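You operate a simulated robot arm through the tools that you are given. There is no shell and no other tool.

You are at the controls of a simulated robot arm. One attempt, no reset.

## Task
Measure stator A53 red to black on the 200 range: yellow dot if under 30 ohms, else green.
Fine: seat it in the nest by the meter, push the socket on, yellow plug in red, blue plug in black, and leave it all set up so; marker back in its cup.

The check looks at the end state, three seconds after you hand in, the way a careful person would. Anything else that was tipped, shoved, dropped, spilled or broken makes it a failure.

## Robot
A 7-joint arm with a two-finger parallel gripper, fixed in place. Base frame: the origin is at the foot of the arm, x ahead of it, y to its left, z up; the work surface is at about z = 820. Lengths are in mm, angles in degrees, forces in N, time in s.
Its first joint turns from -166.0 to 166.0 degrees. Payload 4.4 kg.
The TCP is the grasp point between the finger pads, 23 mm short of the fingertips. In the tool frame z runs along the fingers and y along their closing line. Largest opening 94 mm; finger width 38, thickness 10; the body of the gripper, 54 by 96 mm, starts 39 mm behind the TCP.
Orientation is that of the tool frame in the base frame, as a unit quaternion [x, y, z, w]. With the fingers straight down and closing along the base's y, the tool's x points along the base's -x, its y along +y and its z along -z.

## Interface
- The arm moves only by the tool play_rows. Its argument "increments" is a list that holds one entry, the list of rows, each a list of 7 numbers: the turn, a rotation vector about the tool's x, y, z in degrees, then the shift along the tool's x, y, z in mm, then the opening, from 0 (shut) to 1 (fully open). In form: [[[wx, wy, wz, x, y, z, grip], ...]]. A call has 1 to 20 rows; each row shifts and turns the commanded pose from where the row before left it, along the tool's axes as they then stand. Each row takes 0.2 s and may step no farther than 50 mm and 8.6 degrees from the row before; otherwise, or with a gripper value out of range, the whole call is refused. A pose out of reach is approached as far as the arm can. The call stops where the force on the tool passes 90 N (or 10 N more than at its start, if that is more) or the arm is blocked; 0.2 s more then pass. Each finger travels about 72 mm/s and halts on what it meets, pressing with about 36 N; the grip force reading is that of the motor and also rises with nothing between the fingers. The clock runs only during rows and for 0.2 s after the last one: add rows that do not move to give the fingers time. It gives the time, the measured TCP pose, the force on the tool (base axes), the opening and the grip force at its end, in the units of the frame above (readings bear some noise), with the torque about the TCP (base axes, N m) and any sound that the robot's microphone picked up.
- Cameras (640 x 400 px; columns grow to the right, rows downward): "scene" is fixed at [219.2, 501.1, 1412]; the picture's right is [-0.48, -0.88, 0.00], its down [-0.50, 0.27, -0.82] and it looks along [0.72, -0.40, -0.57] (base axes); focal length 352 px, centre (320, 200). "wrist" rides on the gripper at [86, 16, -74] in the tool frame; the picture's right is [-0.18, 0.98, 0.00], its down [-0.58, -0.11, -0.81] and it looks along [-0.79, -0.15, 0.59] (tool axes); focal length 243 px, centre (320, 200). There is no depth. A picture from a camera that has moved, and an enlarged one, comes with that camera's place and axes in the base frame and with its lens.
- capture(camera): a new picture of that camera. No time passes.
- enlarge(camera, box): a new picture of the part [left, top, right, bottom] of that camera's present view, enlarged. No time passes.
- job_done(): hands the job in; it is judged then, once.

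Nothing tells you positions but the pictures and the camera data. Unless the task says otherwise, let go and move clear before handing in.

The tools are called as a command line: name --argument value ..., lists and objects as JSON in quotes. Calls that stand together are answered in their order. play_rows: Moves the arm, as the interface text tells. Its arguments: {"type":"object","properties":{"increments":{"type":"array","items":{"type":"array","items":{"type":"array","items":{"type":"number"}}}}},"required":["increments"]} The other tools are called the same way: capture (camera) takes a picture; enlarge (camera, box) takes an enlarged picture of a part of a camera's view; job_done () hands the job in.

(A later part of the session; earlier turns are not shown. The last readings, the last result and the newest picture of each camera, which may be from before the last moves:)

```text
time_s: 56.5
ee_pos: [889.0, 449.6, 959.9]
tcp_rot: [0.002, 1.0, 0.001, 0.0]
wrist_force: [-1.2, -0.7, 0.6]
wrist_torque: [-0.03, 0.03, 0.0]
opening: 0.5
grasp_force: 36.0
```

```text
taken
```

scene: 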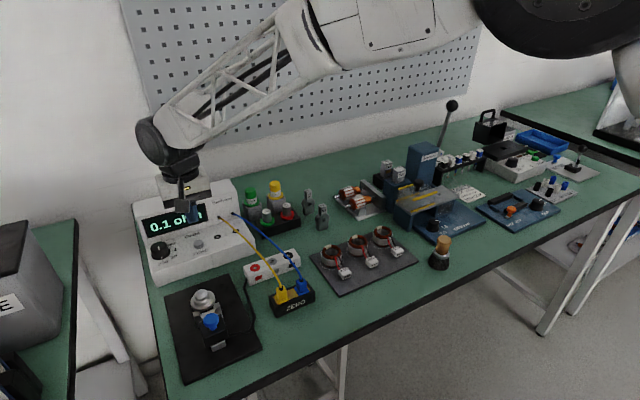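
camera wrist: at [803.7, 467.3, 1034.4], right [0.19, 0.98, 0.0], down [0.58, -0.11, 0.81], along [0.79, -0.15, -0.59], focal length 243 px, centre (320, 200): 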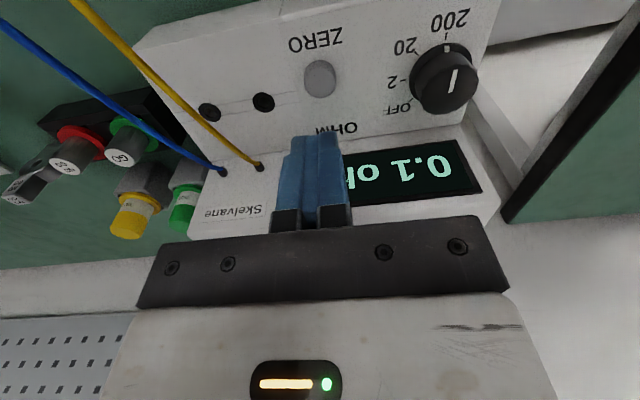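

The button lies nearly on the tool axis. I'll come down to just above it.

play_rows --increments '[[[0, 0, 0, 2, 0.4, 25, 0], [0, 0, 0, 0, 0, 25, 0], [0, 0, 0, 0, 0, 10, 0], [0, 0, 0, 0, 0, 0, 0]]]'

capture --camera "wrist"

enlarge --camera "scene" --box '[130, 170, 290, 280]'

```text
time_s: 57.5
ee_pos: [887.9, 451.7, 898.3]
tcp_rot: [0.001, 1.0, 0.001, 0.0]
wrist_force: [0.0, -1.0, 0.0]
wrist_torque: [0.0, -0.04, 0.02]
opening: 0.1
grasp_force: 36.0
```

```text
taken
camera wrist: at [801.5, 468.1, 973.4], right [0.19, 0.98, 0.0], down [0.58, -0.11, 0.81], along [0.79, -0.15, -0.59], focal length 243 px, centre (320, 200)
```

wrist: 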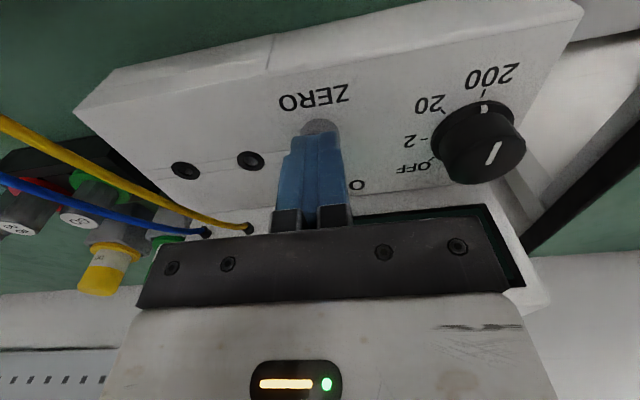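

```text
3.64 times, centred on (210, 225) of scene
camera zoom: at [219.2, 501.1, 1412.0], right [-0.48, -0.88, 0.0], down [-0.5, 0.27, -0.82], along [0.72, -0.4, -0.57], focal length 1279 px, centre (720, 109)
```

zoom: 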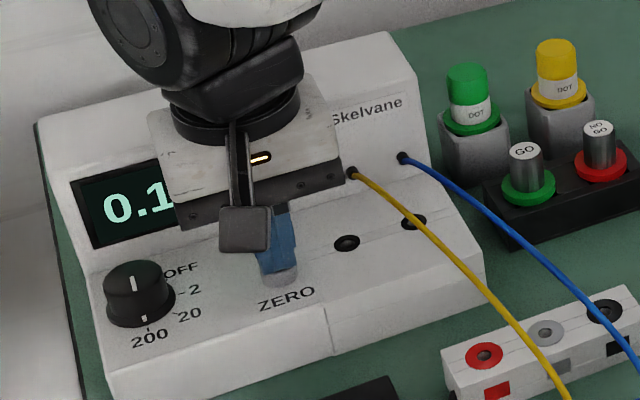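

play_rows --increments '[[[0, 0, 0, 0, 0, 2.5, 0], [0, 0, 0, 0, 0, 2.5, 0], [0, 0, 0, 0, 0, 1.5, 0], [0, 0, 0, 0, 0, 0, 0]]]'

```text
time_s: 58.5
ee_pos: [888.7, 451.6, 893.9]
tcp_rot: [0.001, 1.0, 0.001, 0.001]
wrist_force: [-2.5, -0.9, 9.7]
wrist_torque: [-0.05, 0.08, 0.04]
opening: 0.2
grasp_force: 35.6
heard: click
```

I heard a click with about 10 N. I'll back off and check the display.

play_rows --increments '[[[0, 0, 0, 0, 0, -5, 0], [0, 0, 0, 0, 0, -25, 0], [0, 0, 0, 0, 0, -30, 0], [0, 0, 0, 30, 0, -30, 0], [0, 0, 0, 0, 0, 0, 0]]]'

enlarge --camera "scene" --box '[130, 170, 330, 320]'

capture --camera "wrist"

```text
time_s: 59.6
ee_pos: [857.9, 450.4, 984.3]
tcp_rot: [0.001, 1.0, 0.002, -0.001]
wrist_force: [0.2, 0.2, -0.9]
wrist_torque: [0.01, 0.0, -0.02]
opening: 0.0
grasp_force: 36.4
```

```text
2.67 times, centred on (230, 245) of scene
camera zoom: at [219.2, 501.1, 1412.0], right [-0.48, -0.88, 0.0], down [-0.5, 0.27, -0.82], along [0.72, -0.4, -0.57], focal length 938 px, centre (560, 80)
```

zoom: 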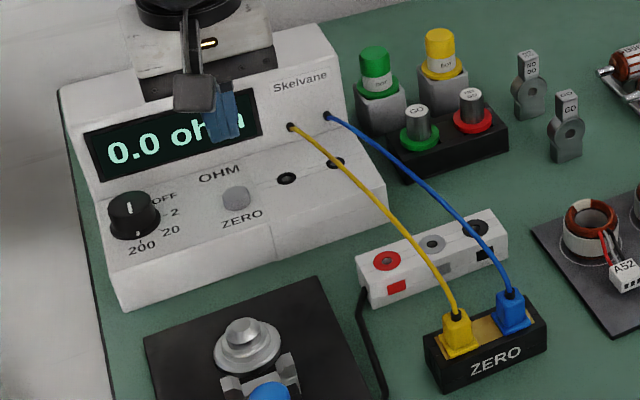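

```text
taken
camera wrist: at [770.9, 467.7, 1057.2], right [0.19, 0.98, 0.0], down [0.58, -0.11, 0.81], along [0.79, -0.15, -0.59], focal length 243 px, centre (320, 200)
```

wrist: 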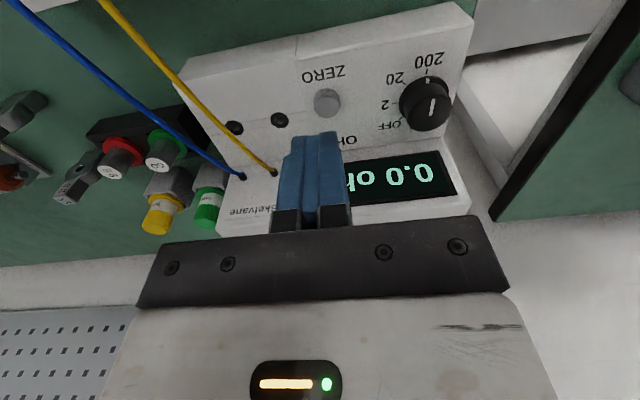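

Zeroed at 0.0 ohm. Now I'll move yellow to the red socket, coming over the yellow plug untilted.

play_rows --increments '[[[0, 0, 0, 37.3, -21.9, 0, 0.1], [0, 0, 0, 37.3, -21.9, 0, 0.36], [0, 0, 0, 37.3, -21.9, 0, 0.36], [0, 0, 0, 37.3, -21.9, 0, 0.36], [0, 0, 0, 37.4, -21.8, 0, 0.36], [0, 0, 0, 0, 0, 25, 0.36], [0, 0, 0, 0, 0, 29, 0.36], [0, 0, 0, 0, 0, 0, 0.36]]]'

enlarge --camera "wrist" --box '[200, 40, 440, 220]'

enlarge --camera "scene" --box '[230, 220, 340, 320]'

```text
time_s: 61.5
ee_pos: [672.9, 341.9, 927.5]
tcp_rot: [0.001, 1.0, 0.001, 0.0]
wrist_force: [-0.2, 0.3, 0.1]
wrist_torque: [-0.01, -0.02, 0.0]
opening: 33.8
grasp_force: 0.0
```

```text
2.22 times, centred on (320, 130) of wrist
camera zoom: at [585.2, 358.7, 1002.0], right [0.19, 0.98, 0.0], down [0.58, -0.11, 0.81], along [0.79, -0.15, -0.59], focal length 539 px, centre (320, 356)
```

zoom: 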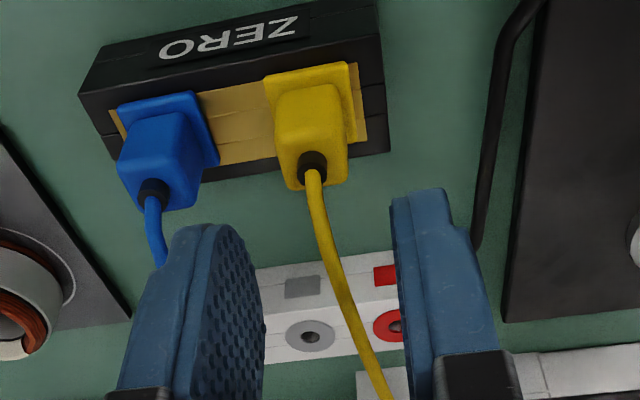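

```text
4.00 times, centred on (285, 270) of scene
camera zoom: at [219.2, 501.1, 1412.0], right [-0.48, -0.88, 0.0], down [-0.5, 0.27, -0.82], along [0.72, -0.4, -0.57], focal length 1407 px, centre (460, -80)
```

zoom: 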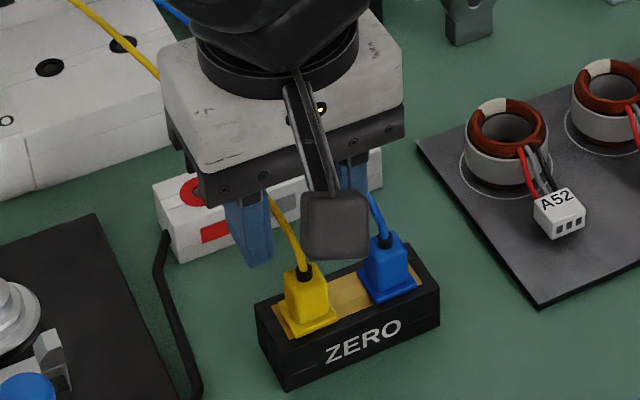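

Yellow's boot is 2 mm to −y of the axis. I'll correct that and go down to grip.

play_rows --increments '[[[0, 0, 0, 0.8, -1.9, 16, 0.36], [0, 0, 0, 0, 0, 16, 0.36], [0, 0, 0, 0, 0, 16, 0.36], [0, 0, 0, 0, 0, 0, 0.36]]]'

enlarge --camera "wrist" --box '[200, 40, 440, 220]'

```text
time_s: 62.5
ee_pos: [672.0, 339.4, 880.5]
tcp_rot: [0.001, 1.0, 0.002, 0.0]
wrist_force: [0.2, 0.1, 0.3]
wrist_torque: [-0.02, -0.02, -0.03]
opening: 34.0
grasp_force: 0.1
```

```text
2.22 times, centred on (320, 130) of wrist
camera zoom: at [585.0, 357.1, 954.7], right [0.19, 0.98, 0.0], down [0.58, -0.11, 0.81], along [0.79, -0.15, -0.59], focal length 539 px, centre (320, 356)
```

zoom: 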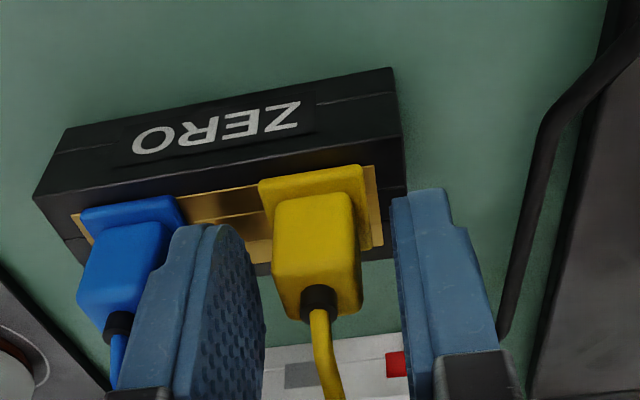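

play_rows --increments '[[[0, 0, 0, 0, 0, 1.5, 0.36], [0, 0, 0, 0, 0, 0, 0.05], [0, 0, 0, 0, 0, 0, 0.05], [0, 0, 0, 0, 0, 0, 0.05], [0, 0, 0, 0, 0, -5, 0.05], [0, 0, 0, 0, 0, -10, 0.05], [0, 0, 0, 0, 0, -20, 0.05], [0, 0, 0, 0, 0, -25, 0.05], [0, 0, 0, 0, 0, 0, 0.05]]]'

capture --camera "wrist"

enlarge --camera "scene" --box '[230, 220, 340, 320]'

```text
time_s: 64.5
ee_pos: [669.6, 340.1, 939.6]
tcp_rot: [0.001, 1.0, 0.002, 0.0]
wrist_force: [0.2, 0.5, -0.4]
wrist_torque: [0.0, 0.03, -0.02]
opening: 16.9
grasp_force: 36.3
```

```text
taken
camera wrist: at [583.1, 357.6, 1013.3], right [0.19, 0.98, 0.0], down [0.58, -0.11, 0.81], along [0.79, -0.15, -0.59], focal length 243 px, centre (320, 200)
```

wrist: 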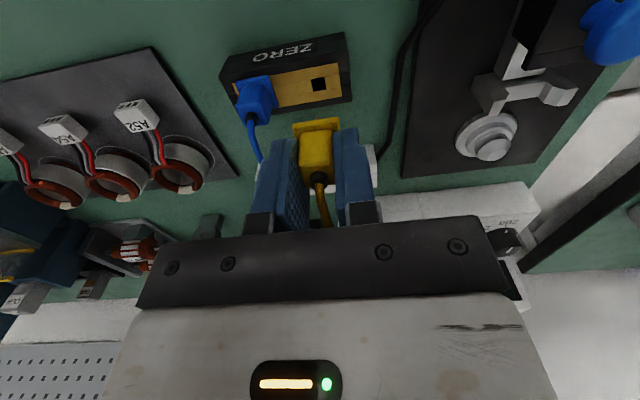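

```text
4.00 times, centred on (285, 270) of scene
camera zoom: at [219.2, 501.1, 1412.0], right [-0.48, -0.88, 0.0], down [-0.5, 0.27, -0.82], along [0.72, -0.4, -0.57], focal length 1407 px, centre (460, -80)
```

zoom: 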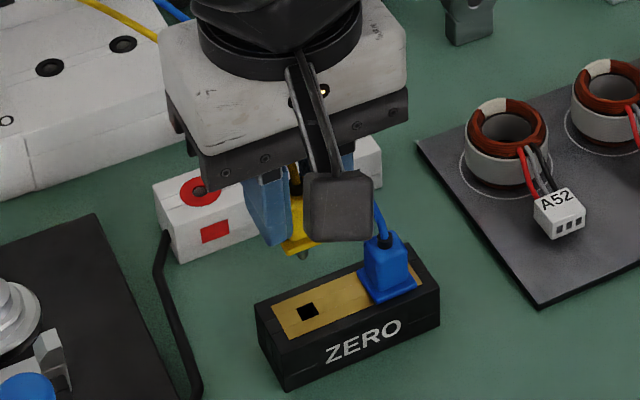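

Yellow came out cleanly, gripped on its 17 mm body. I'll check the pin pose and then go over the red socket.

play_rows --increments '[[[0, 0, 0, -35, 5.7, 0, 0.05], [0, 0, 0, -35, 5.7, 0, 0.05], [0, 0, 0, -35, 5.7, 0, 0.05], [0, 0, 0, 0, 0, 10, 0.05], [0, 0, 0, 0, 0, 0, 0.05]]]'

enlarge --camera "wrist" --box '[230, 40, 410, 160]'

enlarge --camera "scene" --box '[230, 220, 310, 290]'

```text
time_s: 65.7
ee_pos: [776.3, 358.1, 929.1]
tcp_rot: [0.001, 1.0, 0.001, 0.001]
wrist_force: [0.1, -0.2, 0.3]
wrist_torque: [-0.02, -0.04, 0.03]
opening: 17.0
grasp_force: 36.2
```

```text
3.33 times, centred on (320, 100) of wrist
camera zoom: at [689.4, 374.7, 1003.1], right [0.19, 0.98, 0.0], down [0.58, -0.11, 0.81], along [0.79, -0.15, -0.59], focal length 809 px, centre (320, 533)
```

zoom: 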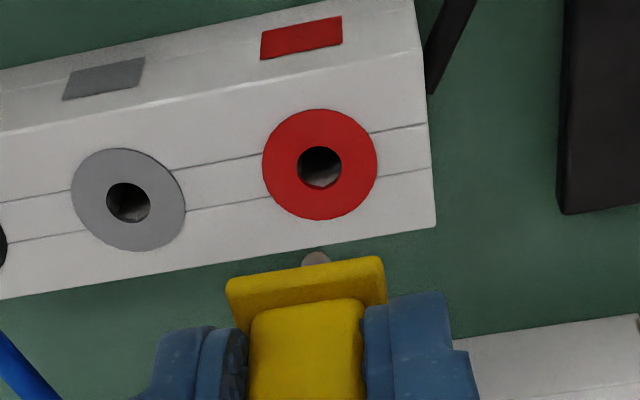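

```text
5.71 times, centred on (270, 255) of scene
camera zoom: at [219.2, 501.1, 1412.0], right [-0.48, -0.88, 0.0], down [-0.5, 0.27, -0.82], along [0.72, -0.4, -0.57], focal length 2010 px, centre (606, -114)
```

zoom: 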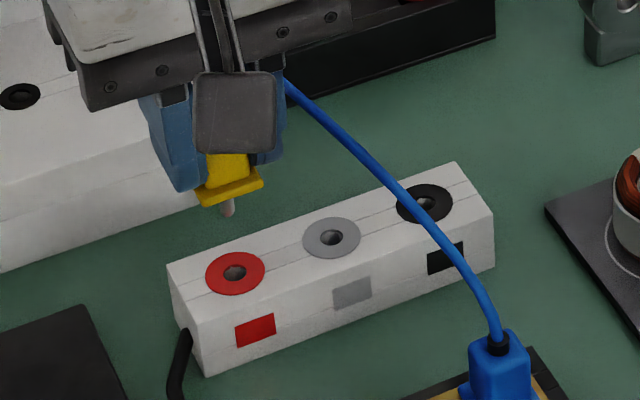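

Lined up in y. I'll lower 20 mm to resolve x.

play_rows --increments '[[[0, 0, 0, 0, 0, 10, 0.05], [0, 0, 0, 0, 0, 10, 0.05], [0, 0, 0, 0, 0, 0, 0.05]]]'

enlarge --camera "wrist" --box '[230, 40, 410, 160]'

enlarge --camera "scene" --box '[230, 220, 310, 290]'

```text
time_s: 66.5
ee_pos: [777.5, 357.2, 907.5]
tcp_rot: [0.0, 1.0, 0.002, 0.0]
wrist_force: [-0.7, 0.8, 0.0]
wrist_torque: [0.04, 0.0, -0.03]
opening: 17.0
grasp_force: 35.8
```

```text
3.33 times, centred on (320, 100) of wrist
camera zoom: at [689.0, 374.1, 982.3], right [0.19, 0.98, 0.0], down [0.58, -0.11, 0.81], along [0.79, -0.15, -0.59], focal length 809 px, centre (320, 533)
```

zoom: 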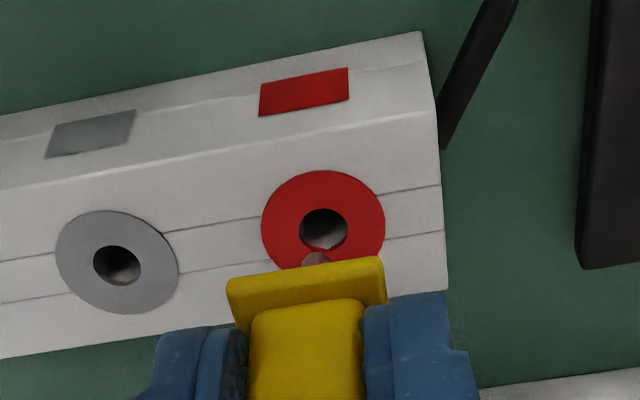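

```text
5.71 times, centred on (270, 255) of scene
camera zoom: at [219.2, 501.1, 1412.0], right [-0.48, -0.88, 0.0], down [-0.5, 0.27, -0.82], along [0.72, -0.4, -0.57], focal length 2010 px, centre (606, -114)
```

zoom: 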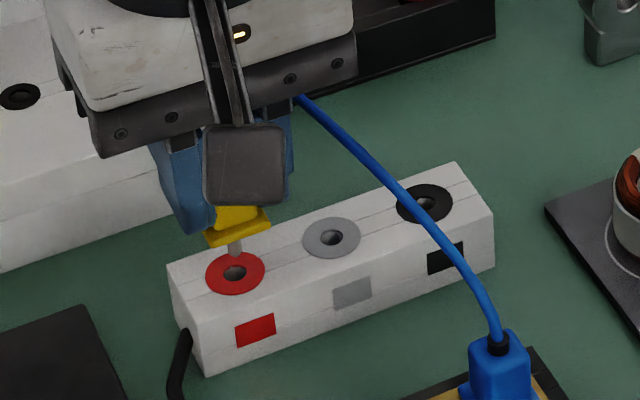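

play_rows --increments '[[[0, 0, 0, 0, 0.5, 4, 0.05], [0, 0, 0, 0, 0, 4, 0.05], [0, 0, 0, 0, 0, 3, 0.05], [0, 0, 0, 0, 0, 0, 0.05]]]'

enlarge --camera "wrist" --box '[270, 80, 370, 140]'

enlarge --camera "scene" --box '[240, 240, 290, 280]'

```text
time_s: 67.5
ee_pos: [777.2, 358.1, 898.6]
tcp_rot: [0.001, 1.0, 0.002, 0.0]
wrist_force: [0.4, 0.0, -0.6]
wrist_torque: [0.0, 0.0, -0.03]
opening: 17.0
grasp_force: 35.5
```

```text
6.40 times, centred on (320, 110) of wrist
camera zoom: at [689.0, 374.9, 971.5], right [0.19, 0.98, 0.0], down [0.58, -0.11, 0.81], along [0.79, -0.15, -0.59], focal length 1553 px, centre (320, 776)
```

zoom: 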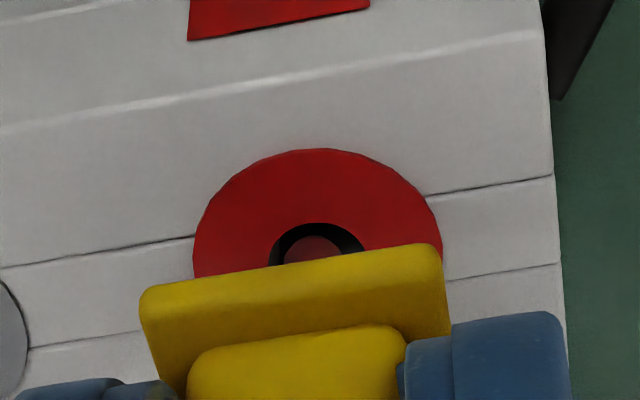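

```text
10.00 times, centred on (265, 260) of scene
camera zoom: at [219.2, 501.1, 1412.0], right [-0.48, -0.88, 0.0], down [-0.5, 0.27, -0.82], along [0.72, -0.4, -0.57], focal length 3518 px, centre (870, -400)
```

zoom: 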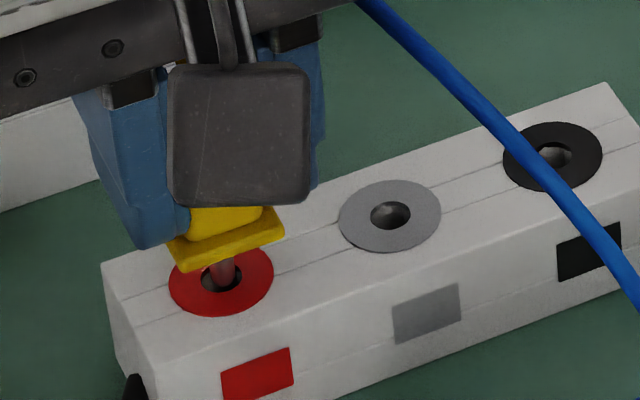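

The pin is centred at the hole in both views. I'll lower in steps.

play_rows --increments '[[[0, 0, 0, 0, 0.1, 3, 0.05], [0, 0, 0, 0, 0, 3, 0.05], [0, 0, 0, 0, 0, 3, 0.05], [0, 0, 0, 0, 0, 3, 0.05], [0, 0, 0, 0, 0, 0, 0.05]]]'

```text
time_s: 68.7
ee_pos: [775.6, 357.1, 886.4]
tcp_rot: [0.001, 1.0, 0.001, 0.001]
wrist_force: [16.2, 1.0, 4.6]
wrist_torque: [-0.01, -0.53, -0.03]
opening: 17.1
grasp_force: 35.9
```

play_rows --increments '[[[0, 0, 0, -0.9, 0, 0, 0.05], [0, 0, 0, 0, 0, 2, 0.05], [0, 0, 0, 0, 0, 2, 0.05], [0, 0, 0, 0, 0, 1, 0.05], [0, 0, 0, 0, 0, 0, 0.05]]]'

enlarge --camera "scene" --box '[240, 240, 290, 280]'

```text
time_s: 69.8
ee_pos: [775.3, 358.8, 880.6]
tcp_rot: [0.001, 1.0, 0.002, 0.0]
wrist_force: [5.7, -1.0, -0.5]
wrist_torque: [-0.04, -0.13, 0.03]
opening: 17.0
grasp_force: 36.4
```

```text
10.00 times, centred on (265, 260) of scene
camera zoom: at [219.2, 501.1, 1412.0], right [-0.48, -0.88, 0.0], down [-0.5, 0.27, -0.82], along [0.72, -0.4, -0.57], focal length 3518 px, centre (870, -400)
```

zoom: 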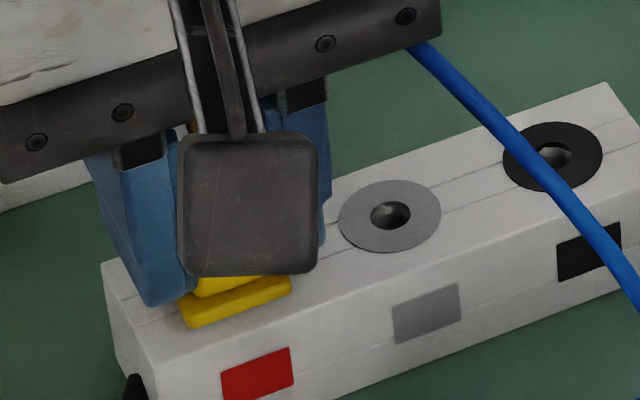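

play_rows --increments '[[[0, 0, 0, -0.2, 0, 1, 0.05], [0, 0, 0, 0, 0, 1, 0.05], [0, 0, 0, 0, 0, 1, 0.05], [0, 0, 0, 0, 0, 0, 0.05]]]'

```text
time_s: 70.8
ee_pos: [777.0, 358.9, 878.7]
tcp_rot: [0.001, 1.0, 0.001, 0.0]
wrist_force: [-14.8, -2.4, 22.3]
wrist_torque: [-0.15, 0.57, -0.05]
opening: 17.1
grasp_force: 35.8
```

Seated, with 22 N upward. I'll release and go fetch blue.

play_rows --increments '[[[0, 0, 0, 0, 0, 0, 0.36], [0, 0, 0, 0, 0, 0, 0.36], [0, 0, 0, 0, 0, -15, 0.36], [0, 0, 0, 0, 0, -30, 0.36], [0, 0, 0, 0, 0, -25, 0.36], [0, 0, 0, 35, -20.6, 0, 0.36], [0, 0, 0, 35, -20.6, 0, 0.36], [0, 0, 0, 35, -20.6, 0, 0.36], [0, 0, 0, 0, 0, 20, 0.36], [0, 0, 0, 0, 0, 0, 0.36]]]'

enlarge --camera "wrist" --box '[200, 40, 440, 220]'

enlarge --camera "scene" --box '[140, 180, 320, 320]'

```text
time_s: 73.0
ee_pos: [670.0, 295.2, 928.9]
tcp_rot: [0.0, 1.0, 0.001, 0.001]
wrist_force: [-0.1, 0.6, 0.9]
wrist_torque: [0.01, 0.05, -0.03]
opening: 34.0
grasp_force: 0.1
```

```text
2.22 times, centred on (320, 130) of wrist
camera zoom: at [583.2, 312.7, 1001.7], right [0.19, 0.98, 0.0], down [0.58, -0.11, 0.81], along [0.79, -0.15, -0.59], focal length 539 px, centre (320, 356)
```

zoom: 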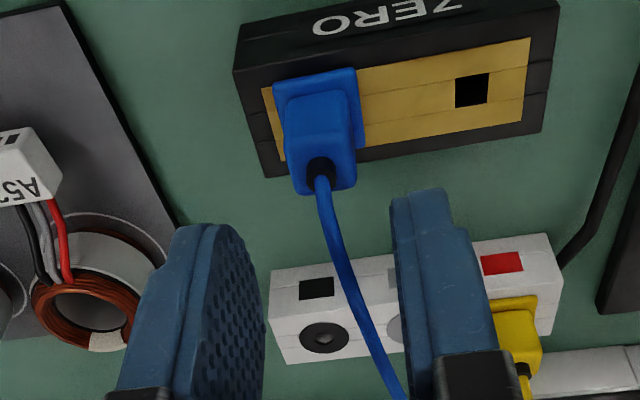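

```text
2.86 times, centred on (230, 250) of scene
camera zoom: at [219.2, 501.1, 1412.0], right [-0.48, -0.88, 0.0], down [-0.5, 0.27, -0.82], along [0.72, -0.4, -0.57], focal length 1005 px, centre (577, 57)
```

zoom: 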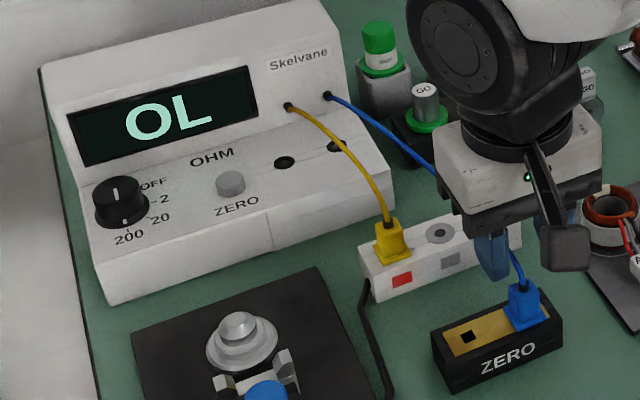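

play_rows --increments '[[[0, 0, 0, -1.5, -0.3, 16, 0.36], [0, 0, 0, 0, 0, 16, 0.36], [0, 0, 0, 0, 0, 17, 0.36], [0, 0, 0, 0, 0, 0, 0.36]]]'

enlarge --camera "wrist" --box '[200, 40, 440, 220]'

```text
time_s: 74.0
ee_pos: [671.4, 295.7, 877.7]
tcp_rot: [0.001, 1.0, 0.001, 0.0]
wrist_force: [-0.3, -0.3, 0.4]
wrist_torque: [0.0, -0.01, 0.03]
opening: 33.8
grasp_force: 0.2
```

```text
2.22 times, centred on (320, 130) of wrist
camera zoom: at [585.5, 313.0, 952.5], right [0.19, 0.98, 0.0], down [0.58, -0.11, 0.81], along [0.79, -0.15, -0.59], focal length 539 px, centre (320, 356)
```

zoom: 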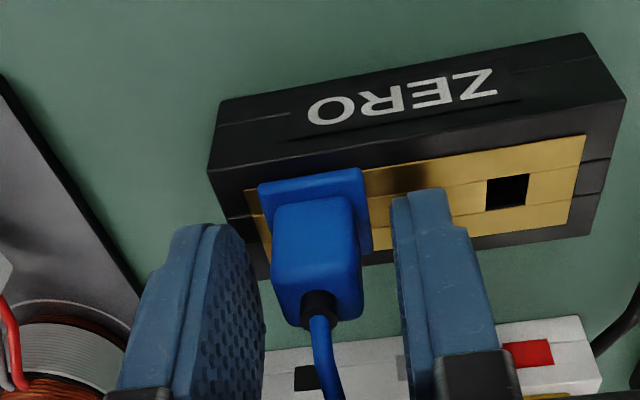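

play_rows --increments '[[[0, 0, 0, 0, 0, -0.7, 0.36], [0, 0, 0, 0, 0, 0, 0.05], [0, 0, 0, 0, 0, 0, 0.05], [0, 0, 0, 0, 0, 0, 0.05], [0, 0, 0, 0, 0, -5, 0.05], [0, 0, 0, 0, 0, -10, 0.05], [0, 0, 0, 0, 0, -20, 0.05], [0, 0, 0, 0, 0, -25, 0.05], [0, 0, 0, -35, -5.9, 0, 0.05], [0, 0, 0, -35, -5.9, 0, 0.05], [0, 0, 0, -35, -5.9, 0, 0.05], [0, 0, 0, 0, 0, 15, 0.05], [0, 0, 0, 0, 0, 15, 0.05], [0, 0, 0, 0, 0, 0, 0.05]]]'

enlarge --camera "wrist" --box '[230, 40, 410, 160]'

enlarge --camera "scene" --box '[240, 220, 320, 290]'

```text
time_s: 77.0
ee_pos: [779.0, 278.8, 910.4]
tcp_rot: [0.001, 1.0, 0.001, 0.001]
wrist_force: [-0.2, 0.1, -0.4]
wrist_torque: [-0.02, 0.01, 0.0]
opening: 16.9
grasp_force: 36.3
```

```text
3.33 times, centred on (320, 100) of wrist
camera zoom: at [692.2, 295.9, 983.0], right [0.19, 0.98, 0.0], down [0.58, -0.11, 0.81], along [0.79, -0.15, -0.59], focal length 809 px, centre (320, 533)
```

zoom: 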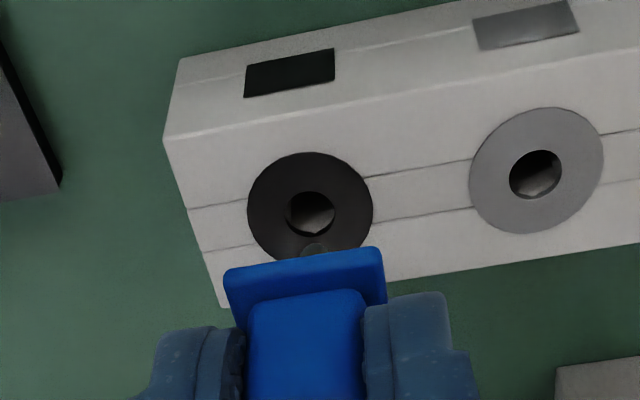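

```text
5.71 times, centred on (280, 255) of scene
camera zoom: at [219.2, 501.1, 1412.0], right [-0.48, -0.88, 0.0], down [-0.5, 0.27, -0.82], along [0.72, -0.4, -0.57], focal length 2010 px, centre (549, -114)
```

zoom: 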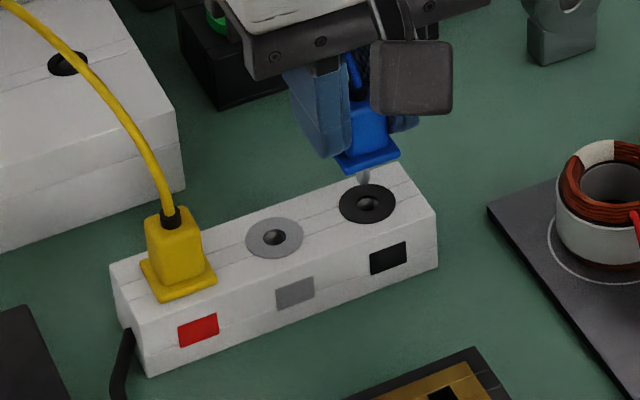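

I need about −1.3 in x and −1.2 in y. Both cameras agree.

play_rows --increments '[[[0, 0, 0, 1.3, -1.2, 0, 0.05], [0, 0, 0, 0, 0, 5, 0.05], [0, 0, 0, 0, 0, 5, 0.05], [0, 0, 0, 0, 0, 0, 0.05]]]'

enlarge --camera "wrist" --box '[270, 80, 370, 140]'

enlarge --camera "scene" --box '[260, 230, 310, 270]'

```text
time_s: 78.0
ee_pos: [777.8, 276.5, 900.0]
tcp_rot: [0.0, 1.0, 0.002, 0.0]
wrist_force: [0.5, -0.1, 0.2]
wrist_torque: [-0.01, 0.0, -0.03]
opening: 17.0
grasp_force: 36.2
```

```text
6.40 times, centred on (320, 110) of wrist
camera zoom: at [691.2, 294.4, 973.2], right [0.19, 0.98, 0.0], down [0.58, -0.11, 0.81], along [0.79, -0.15, -0.59], focal length 1553 px, centre (320, 776)
```

zoom: 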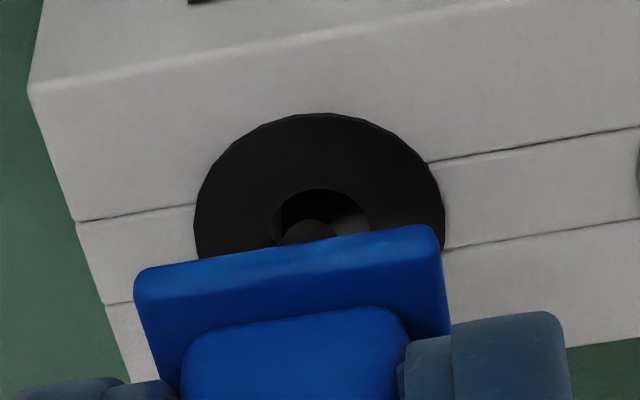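

```text
10.00 times, centred on (285, 250) of scene
camera zoom: at [219.2, 501.1, 1412.0], right [-0.48, -0.88, 0.0], down [-0.5, 0.27, -0.82], along [0.72, -0.4, -0.57], focal length 3518 px, centre (670, -300)
```

zoom: 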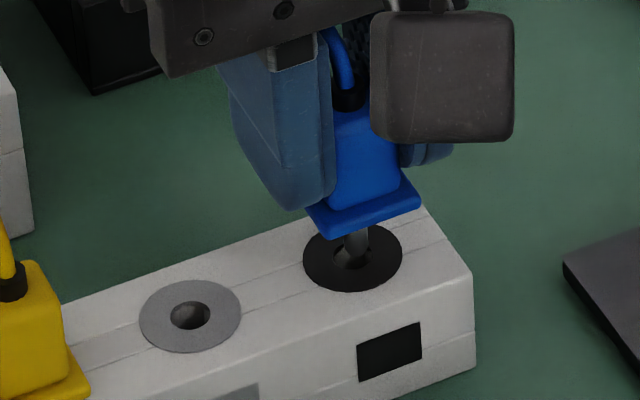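

play_rows --increments '[[[0, 0, 0, 0, 0.9, 0, 0.05], [0, 0, 0, 0, 0, 3, 0.05], [0, 0, 0, 0, 0, 3, 0.05], [0, 0, 0, 0, 0, 3, 0.05], [0, 0, 0, 0, 0, 0, 0.05]]]'

enlarge --camera "scene" --box '[260, 230, 310, 270]'

```text
time_s: 79.2
ee_pos: [777.3, 277.9, 890.7]
tcp_rot: [0.002, 1.0, 0.001, 0.001]
wrist_force: [11.5, 0.9, 2.3]
wrist_torque: [0.03, -0.46, -0.02]
opening: 17.1
grasp_force: 36.4
```

```text
10.00 times, centred on (285, 250) of scene
camera zoom: at [219.2, 501.1, 1412.0], right [-0.48, -0.88, 0.0], down [-0.5, 0.27, -0.82], along [0.72, -0.4, -0.57], focal length 3518 px, centre (670, -300)
```

zoom: 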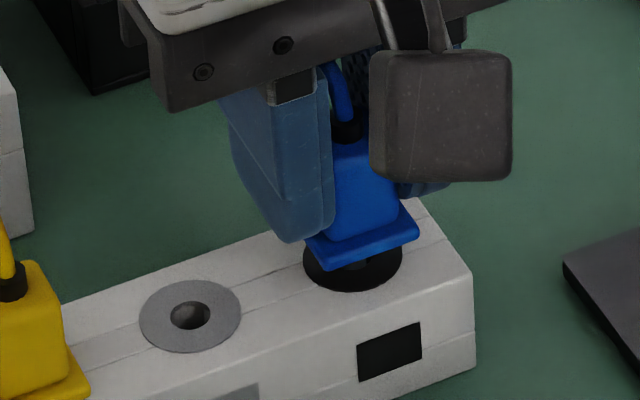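

It's in the hole. I'll relieve x by 0.8 mm and finish seating.

play_rows --increments '[[[0, 0, 0, -0.8, 0, 0, 0.05], [0, 0, 0, 0, 0, 3, 0.05], [0, 0, 0, 0, 0, 2, 0.05], [0, 0, 0, 0, 0, 2, 0.05], [0, 0, 0, 0, 0, 2, 0.05], [0, 0, 0, 0, 0, 0, 0.05]]]'

```text
time_s: 80.7
ee_pos: [777.6, 278.0, 881.0]
tcp_rot: [0.001, 1.0, 0.001, 0.0]
wrist_force: [2.6, -1.0, -0.1]
wrist_torque: [-0.02, -0.06, 0.0]
opening: 17.4
grasp_force: 36.2
```

play_rows --increments '[[[0, 0, 0, 0, 0, 1, 0.05], [0, 0, 0, 0, 0, 1, 0.05], [0, 0, 0, 0, 0, 1, 0.05], [0, 0, 0, 0, 0, 0, 0.05]]]'

```text
time_s: 81.7
ee_pos: [778.6, 277.5, 879.5]
tcp_rot: [0.001, 1.0, 0.002, 0.001]
wrist_force: [-4.7, -0.8, 9.6]
wrist_torque: [-0.09, 0.25, 0.02]
opening: 16.9
grasp_force: 35.7
```

play_rows --increments '[[[0, 0, 0, 0, 0, 0.7, 0.05], [0, 0, 0, 0, 0, 0, 0.36], [0, 0, 0, 0, 0, 0, 0.36], [0, 0, 0, 0, 0, -15, 0.36], [0, 0, 0, 0, 0, -30, 0.36], [0, 0, 0, 0, 0, -40, 0.36], [0, 0, 0, 8, -40, 0, 0.6], [0, 0, 0, 8, -40, 0, 0.8], [0, 0, 0, 8, -40, 0, 0.8], [0, 0, 0, 8, -40, 0, 0.8], [0, 0, 0, 8, -40, 0, 0.8], [0, 0, 0, 8, -36, 0, 0.8], [0, 0, 0, 0, 0, 0, 0.8]]]'

capture --camera "wrist"

capture --camera "scene"

```text
time_s: 84.5
ee_pos: [729.0, 40.2, 961.4]
tcp_rot: [0.001, 1.0, 0.002, 0.0]
wrist_force: [-0.6, -0.4, 0.0]
wrist_torque: [-0.02, -0.05, 0.0]
opening: 75.3
grasp_force: 0.0
```

```text
taken
camera wrist: at [642.5, 57.4, 1035.2], right [0.19, 0.98, 0.0], down [0.58, -0.11, 0.81], along [0.79, -0.15, -0.59], focal length 243 px, centre (320, 200)
```

wrist: 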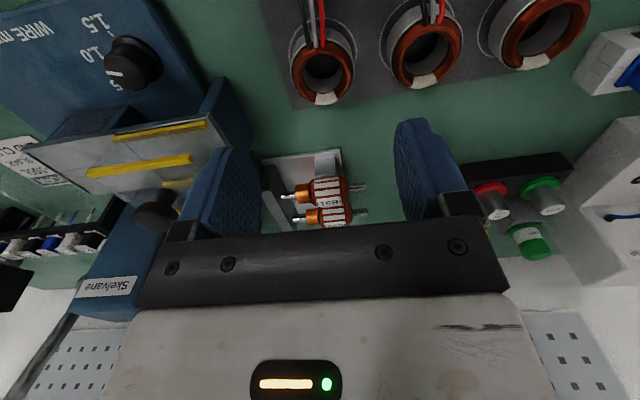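

```text
taken
```

scene: 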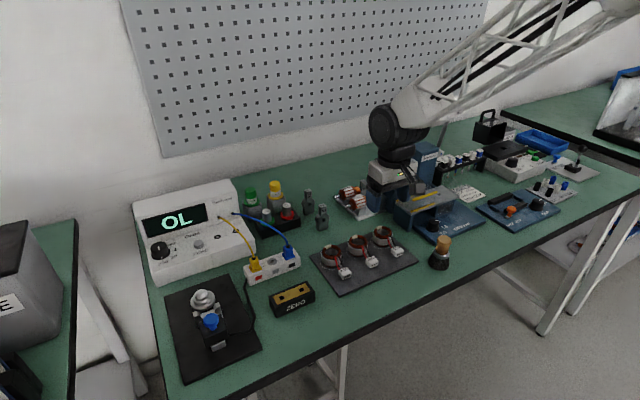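

Both leads are in the box and the meter reads OL, as expected. Now for A53: I'll back off a little to see the ring and its connector together.

play_rows --increments '[[[0, 0, 0, 40, 0, -10, 0.8], [0, 0, 0, 30, 0, -10, 0.75], [0, 0, 0, 0, 0, 0, 0.75]]]'

capture --camera "wrist"

enlarge --camera "wrist" --box '[260, 20, 420, 140]'

enlarge --camera "scene" --box '[360, 210, 430, 270]'

```text
time_s: 85.2
ee_pos: [658.7, 40.5, 981.7]
tcp_rot: [0.001, 1.0, 0.003, 0.0]
wrist_force: [0.3, 0.7, 0.9]
wrist_torque: [-0.01, -0.02, 0.02]
opening: 70.5
grasp_force: 0.0
```

```text
taken
camera wrist: at [571.3, 58.0, 1055.2], right [0.19, 0.98, 0.0], down [0.58, -0.11, 0.81], along [0.79, -0.15, -0.59], focal length 243 px, centre (320, 200)
```

wrist: 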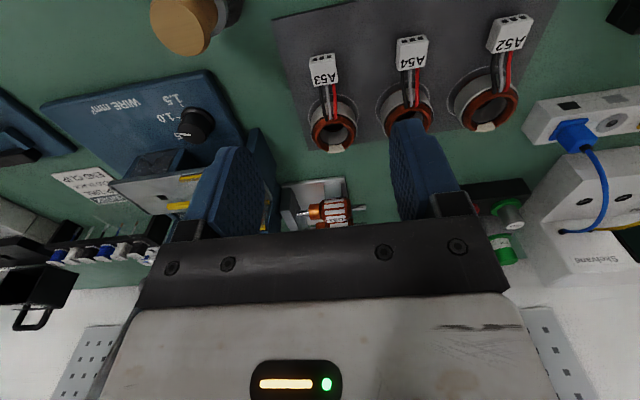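

```text
3.33 times, centred on (340, 80) of wrist
camera zoom: at [571.3, 58.0, 1055.2], right [0.19, 0.98, 0.0], down [0.58, -0.11, 0.81], along [0.79, -0.15, -0.59], focal length 809 px, centre (253, 600)
```

zoom: 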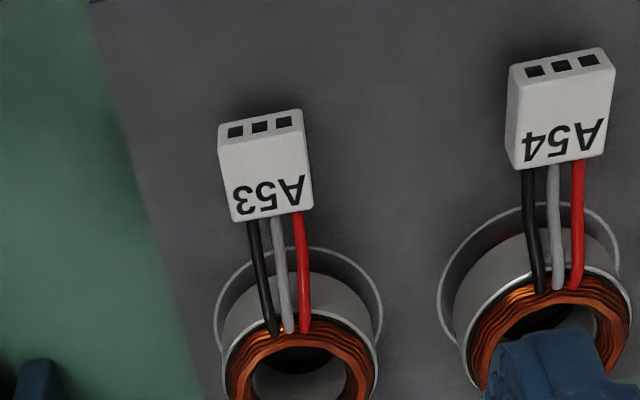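

```text
6.67 times, centred on (395, 240) of scene
camera zoom: at [219.2, 501.1, 1412.0], right [-0.48, -0.88, 0.0], down [-0.5, 0.27, -0.82], along [0.72, -0.4, -0.57], focal length 2345 px, centre (-180, -67)
```

zoom: 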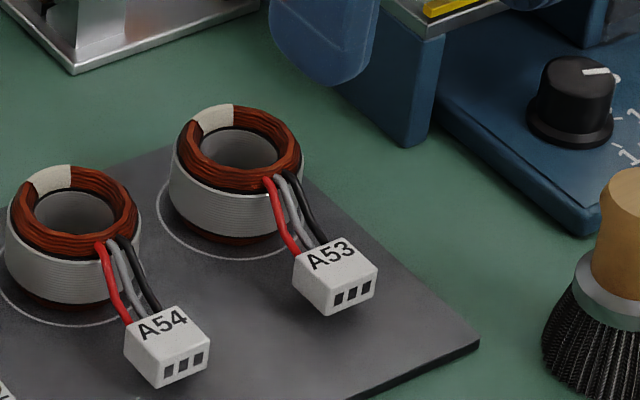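

A53's ring is centred near (731, 43) with its top at z≈854. Its connector sticks out rigidly along −x, the same way the nest needs it. I'll go above the ring.

play_rows --increments '[[[0, 0, 0, -36, 1.2, 20, 0.68], [0, 0, 0, -36, 1.3, 30, 0.68], [0, 0, 0, 0, 0, 30, 0.68], [0, 0, 0, 0, 0, 0, 0.68]]]'

capture --camera "wrist"

enlarge --camera "scene" --box '[340, 180, 440, 270]'

```text
time_s: 86.2
ee_pos: [731.9, 44.4, 903.2]
tcp_rot: [0.001, 1.0, 0.002, 0.0]
wrist_force: [0.5, 0.2, 0.3]
wrist_torque: [-0.04, 0.0, 0.0]
opening: 64.0
grasp_force: 0.1
```

```text
taken
camera wrist: at [645.3, 62.6, 975.4], right [0.19, 0.98, 0.0], down [0.58, -0.11, 0.81], along [0.79, -0.15, -0.59], focal length 243 px, centre (320, 200)
```

wrist: 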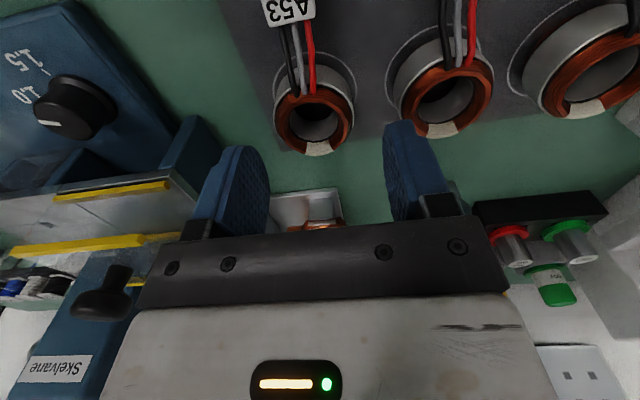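

```text
4.44 times, centred on (390, 225) of scene
camera zoom: at [219.2, 501.1, 1412.0], right [-0.48, -0.88, 0.0], down [-0.5, 0.27, -0.82], along [0.72, -0.4, -0.57], focal length 1563 px, centre (9, 89)
```

zoom: 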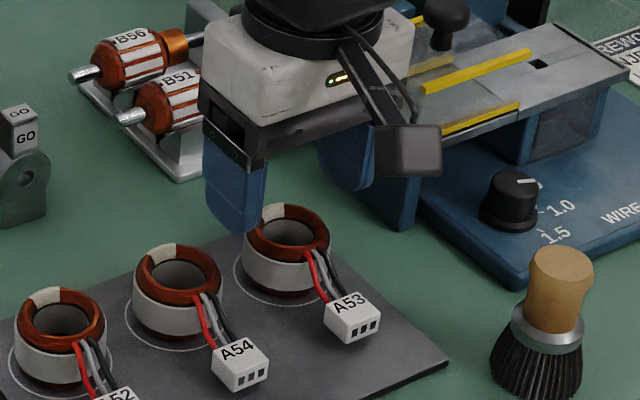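

enlarge --camera "wrist" --box '[250, 0, 390, 170]'

```text
2.35 times, centred on (320, 85) of wrist
camera zoom: at [645.3, 62.6, 975.4], right [0.19, 0.98, 0.0], down [0.58, -0.11, 0.81], along [0.79, -0.15, -0.59], focal length 571 px, centre (320, 471)
```

zoom: 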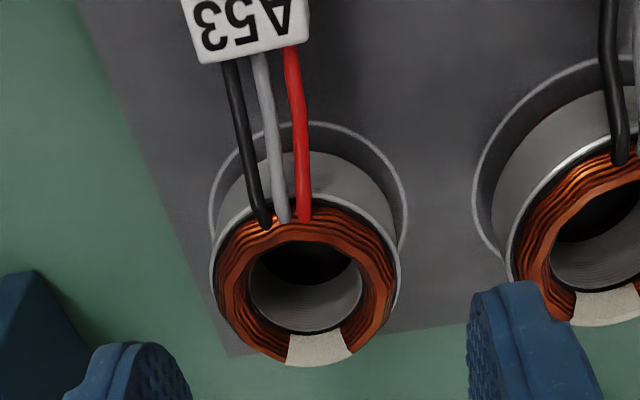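

The ring is 3.6 mm to −y of the tool axis. I'll correct that and go down around it.

play_rows --increments '[[[0, 0, 0, 0, -3.5, 10, 0.68], [0, 0, 0, 0, 0, 20, 0.68], [0, 0, 0, 0, 0, 0, 0.68]]]'

enlarge --camera "wrist" --box '[220, 60, 420, 220]'

enlarge --camera "scene" --box '[340, 180, 440, 270]'

```text
time_s: 87.0
ee_pos: [730.1, 42.3, 871.3]
tcp_rot: [0.001, 1.0, 0.001, 0.001]
wrist_force: [-0.6, -0.8, -0.5]
wrist_torque: [-0.02, 0.0, 0.02]
opening: 63.8
grasp_force: 0.1
```

```text
2.50 times, centred on (320, 140) of wrist
camera zoom: at [643.7, 59.1, 944.5], right [0.19, 0.98, 0.0], down [0.58, -0.11, 0.81], along [0.79, -0.15, -0.59], focal length 606 px, centre (320, 350)
```

zoom: 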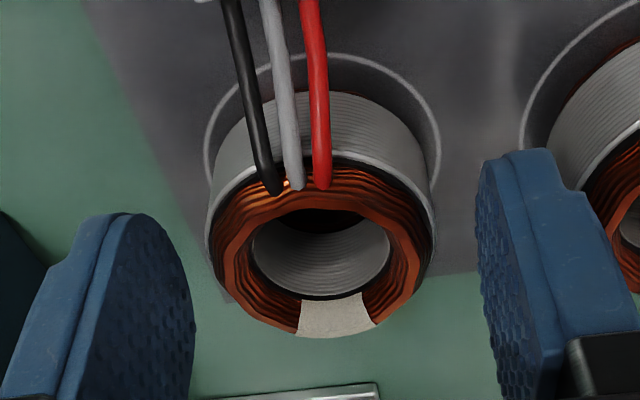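

```text
4.44 times, centred on (390, 225) of scene
camera zoom: at [219.2, 501.1, 1412.0], right [-0.48, -0.88, 0.0], down [-0.5, 0.27, -0.82], along [0.72, -0.4, -0.57], focal length 1563 px, centre (9, 89)
```

zoom: 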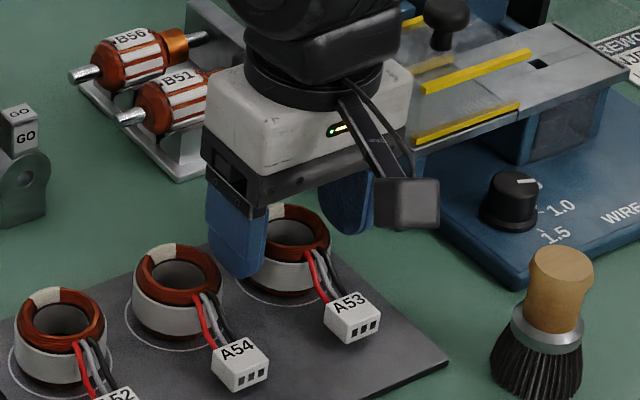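

Centred. I'll go down the last 17 mm and close.

play_rows --increments '[[[0, 0, 0, 0, 0, 9, 0.68], [0, 0, 0, 0, 0, 8, 0.68], [0, 0, 0, 0, 0, 0, 0.45], [0, 0, 0, 0, 0, 0, 0.45], [0, 0, 0, 0, 0, 0, 0.45]]]'

enlarge --camera "wrist" --box '[220, 60, 420, 220]'

enlarge --camera "scene" --box '[340, 180, 440, 270]'

```text
time_s: 88.2
ee_pos: [731.0, 41.8, 853.0]
tcp_rot: [0.001, 1.0, 0.002, 0.001]
wrist_force: [0.2, 0.4, 0.4]
wrist_torque: [0.02, -0.01, -0.01]
opening: 47.6
grasp_force: 35.7
```

```text
2.50 times, centred on (320, 140) of wrist
camera zoom: at [644.4, 58.8, 927.4], right [0.19, 0.98, 0.0], down [0.58, -0.11, 0.81], along [0.79, -0.15, -0.59], focal length 606 px, centre (320, 350)
```

zoom: 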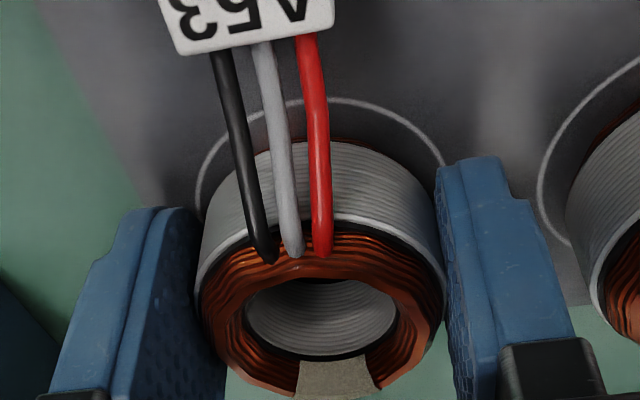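

```text
4.44 times, centred on (390, 225) of scene
camera zoom: at [219.2, 501.1, 1412.0], right [-0.48, -0.88, 0.0], down [-0.5, 0.27, -0.82], along [0.72, -0.4, -0.57], focal length 1563 px, centre (9, 89)
```

zoom: 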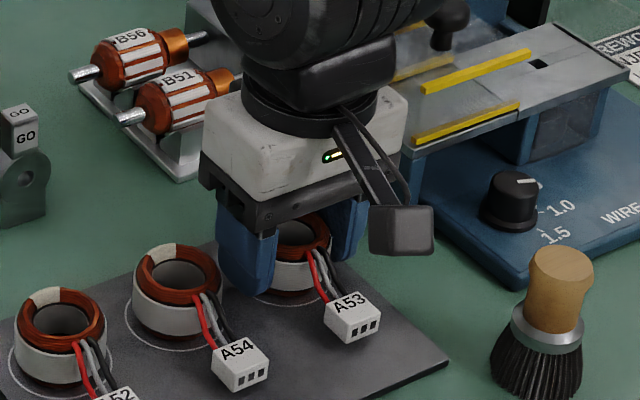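

A53 is gripped at 47.6 mm. I'll lift it up and check how it hangs.

play_rows --increments '[[[0, 0, 0, 0, 0, -10, 0.45], [0, 0, 0, 0, 0, -20, 0.45], [0, 0, 0, 0, 0, -30, 0.45], [0, 0, 0, 0, 0, -40, 0.45], [0, 0, 0, 0, 0, -30, 0.45], [0, 0, 0, 0, 0, 0, 0.45]]]'

capture --camera "wrist"

enlarge --camera "scene" --box '[330, 140, 450, 270]'

```text
time_s: 89.7
ee_pos: [730.6, 42.5, 985.9]
tcp_rot: [0.001, 1.0, 0.002, -0.001]
wrist_force: [0.4, 0.6, -2.2]
wrist_torque: [0.0, -0.03, 0.01]
opening: 47.0
grasp_force: 35.8
```

```text
taken
camera wrist: at [643.8, 60.0, 1058.9], right [0.19, 0.98, 0.0], down [0.58, -0.11, 0.81], along [0.79, -0.15, -0.59], focal length 243 px, centre (320, 200)
```

wrist: 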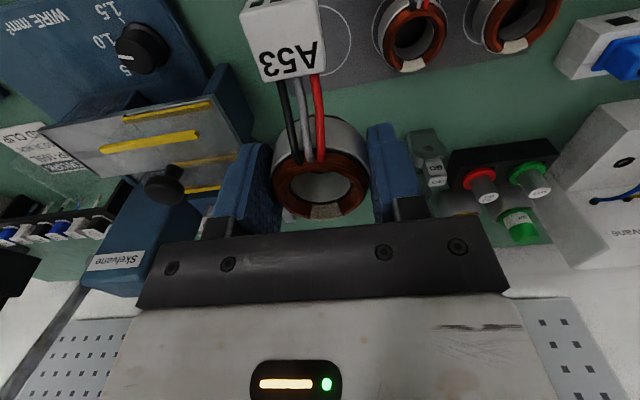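

```text
3.08 times, centred on (390, 205) of scene
camera zoom: at [219.2, 501.1, 1412.0], right [-0.48, -0.88, 0.0], down [-0.5, 0.27, -0.82], along [0.72, -0.4, -0.57], focal length 1082 px, centre (105, 185)
```

zoom: 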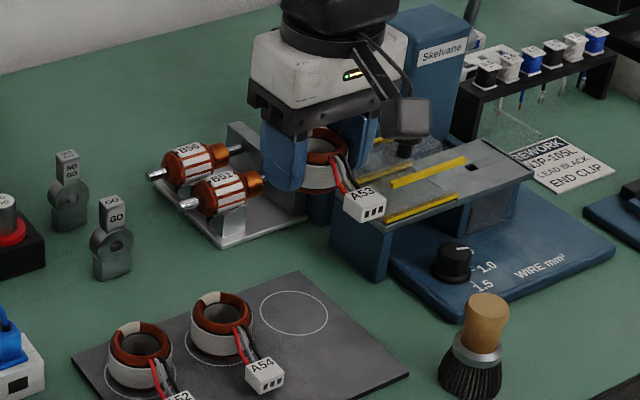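

The stator hangs level. I'll carry it high over to the nest and survey there.

play_rows --increments '[[[0, 0, 0, 6, 43, 0, 0.45], [0, 0, 0, 6, 43, 0, 0.45], [0, 0, 0, 6, 43, 0, 0.45], [0, 0, 0, 6, 43, 0, 0.45], [0, 0, 0, 6, 43, 0, 0.45], [0, 0, 0, 6, 43, 0, 0.45], [0, 0, 0, 6, 43, 0, 0.45], [0, 0, 0, 6, 43, 0, 0.45], [0, 0, 0, 6, 43, 0, 0.45], [0, 0, 0, 6, 43, 0, 0.45], [0, 0, 0, 0, 0, 0, 0.45]]]'

capture --camera "wrist"

enlarge --camera "scene" --box '[150, 270, 270, 390]'

capture --camera "scene"

```text
time_s: 92.0
ee_pos: [672.2, 471.1, 985.7]
tcp_rot: [0.001, 1.0, 0.002, 0.0]
wrist_force: [0.1, -0.2, -1.4]
wrist_torque: [0.01, 0.01, 0.01]
opening: 47.3
grasp_force: 36.1
```

```text
taken
camera wrist: at [585.4, 487.5, 1059.6], right [0.19, 0.98, 0.0], down [0.58, -0.11, 0.81], along [0.79, -0.15, -0.59], focal length 243 px, centre (320, 200)
```

wrist: 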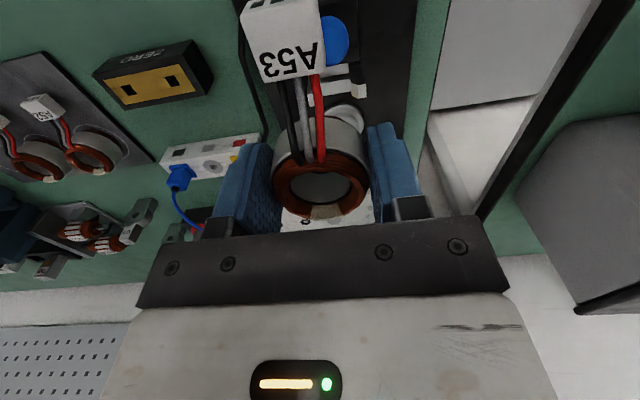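

```text
3.33 times, centred on (210, 330) of scene
camera zoom: at [219.2, 501.1, 1412.0], right [-0.48, -0.88, 0.0], down [-0.5, 0.27, -0.82], along [0.72, -0.4, -0.57], focal length 1172 px, centre (687, -233)
```

zoom: 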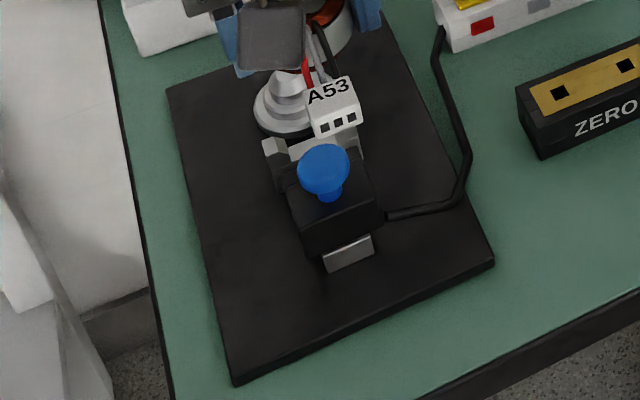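

```text
taken
```

scene: 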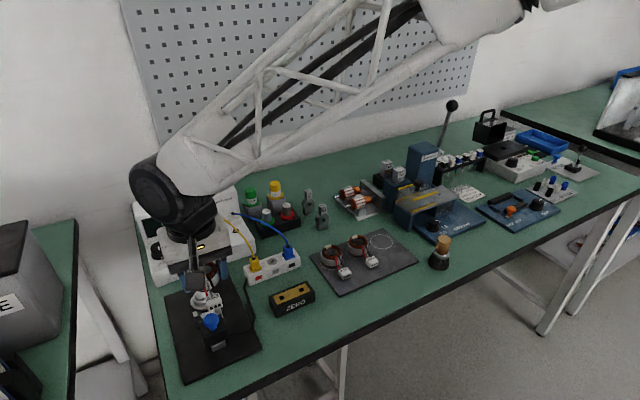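

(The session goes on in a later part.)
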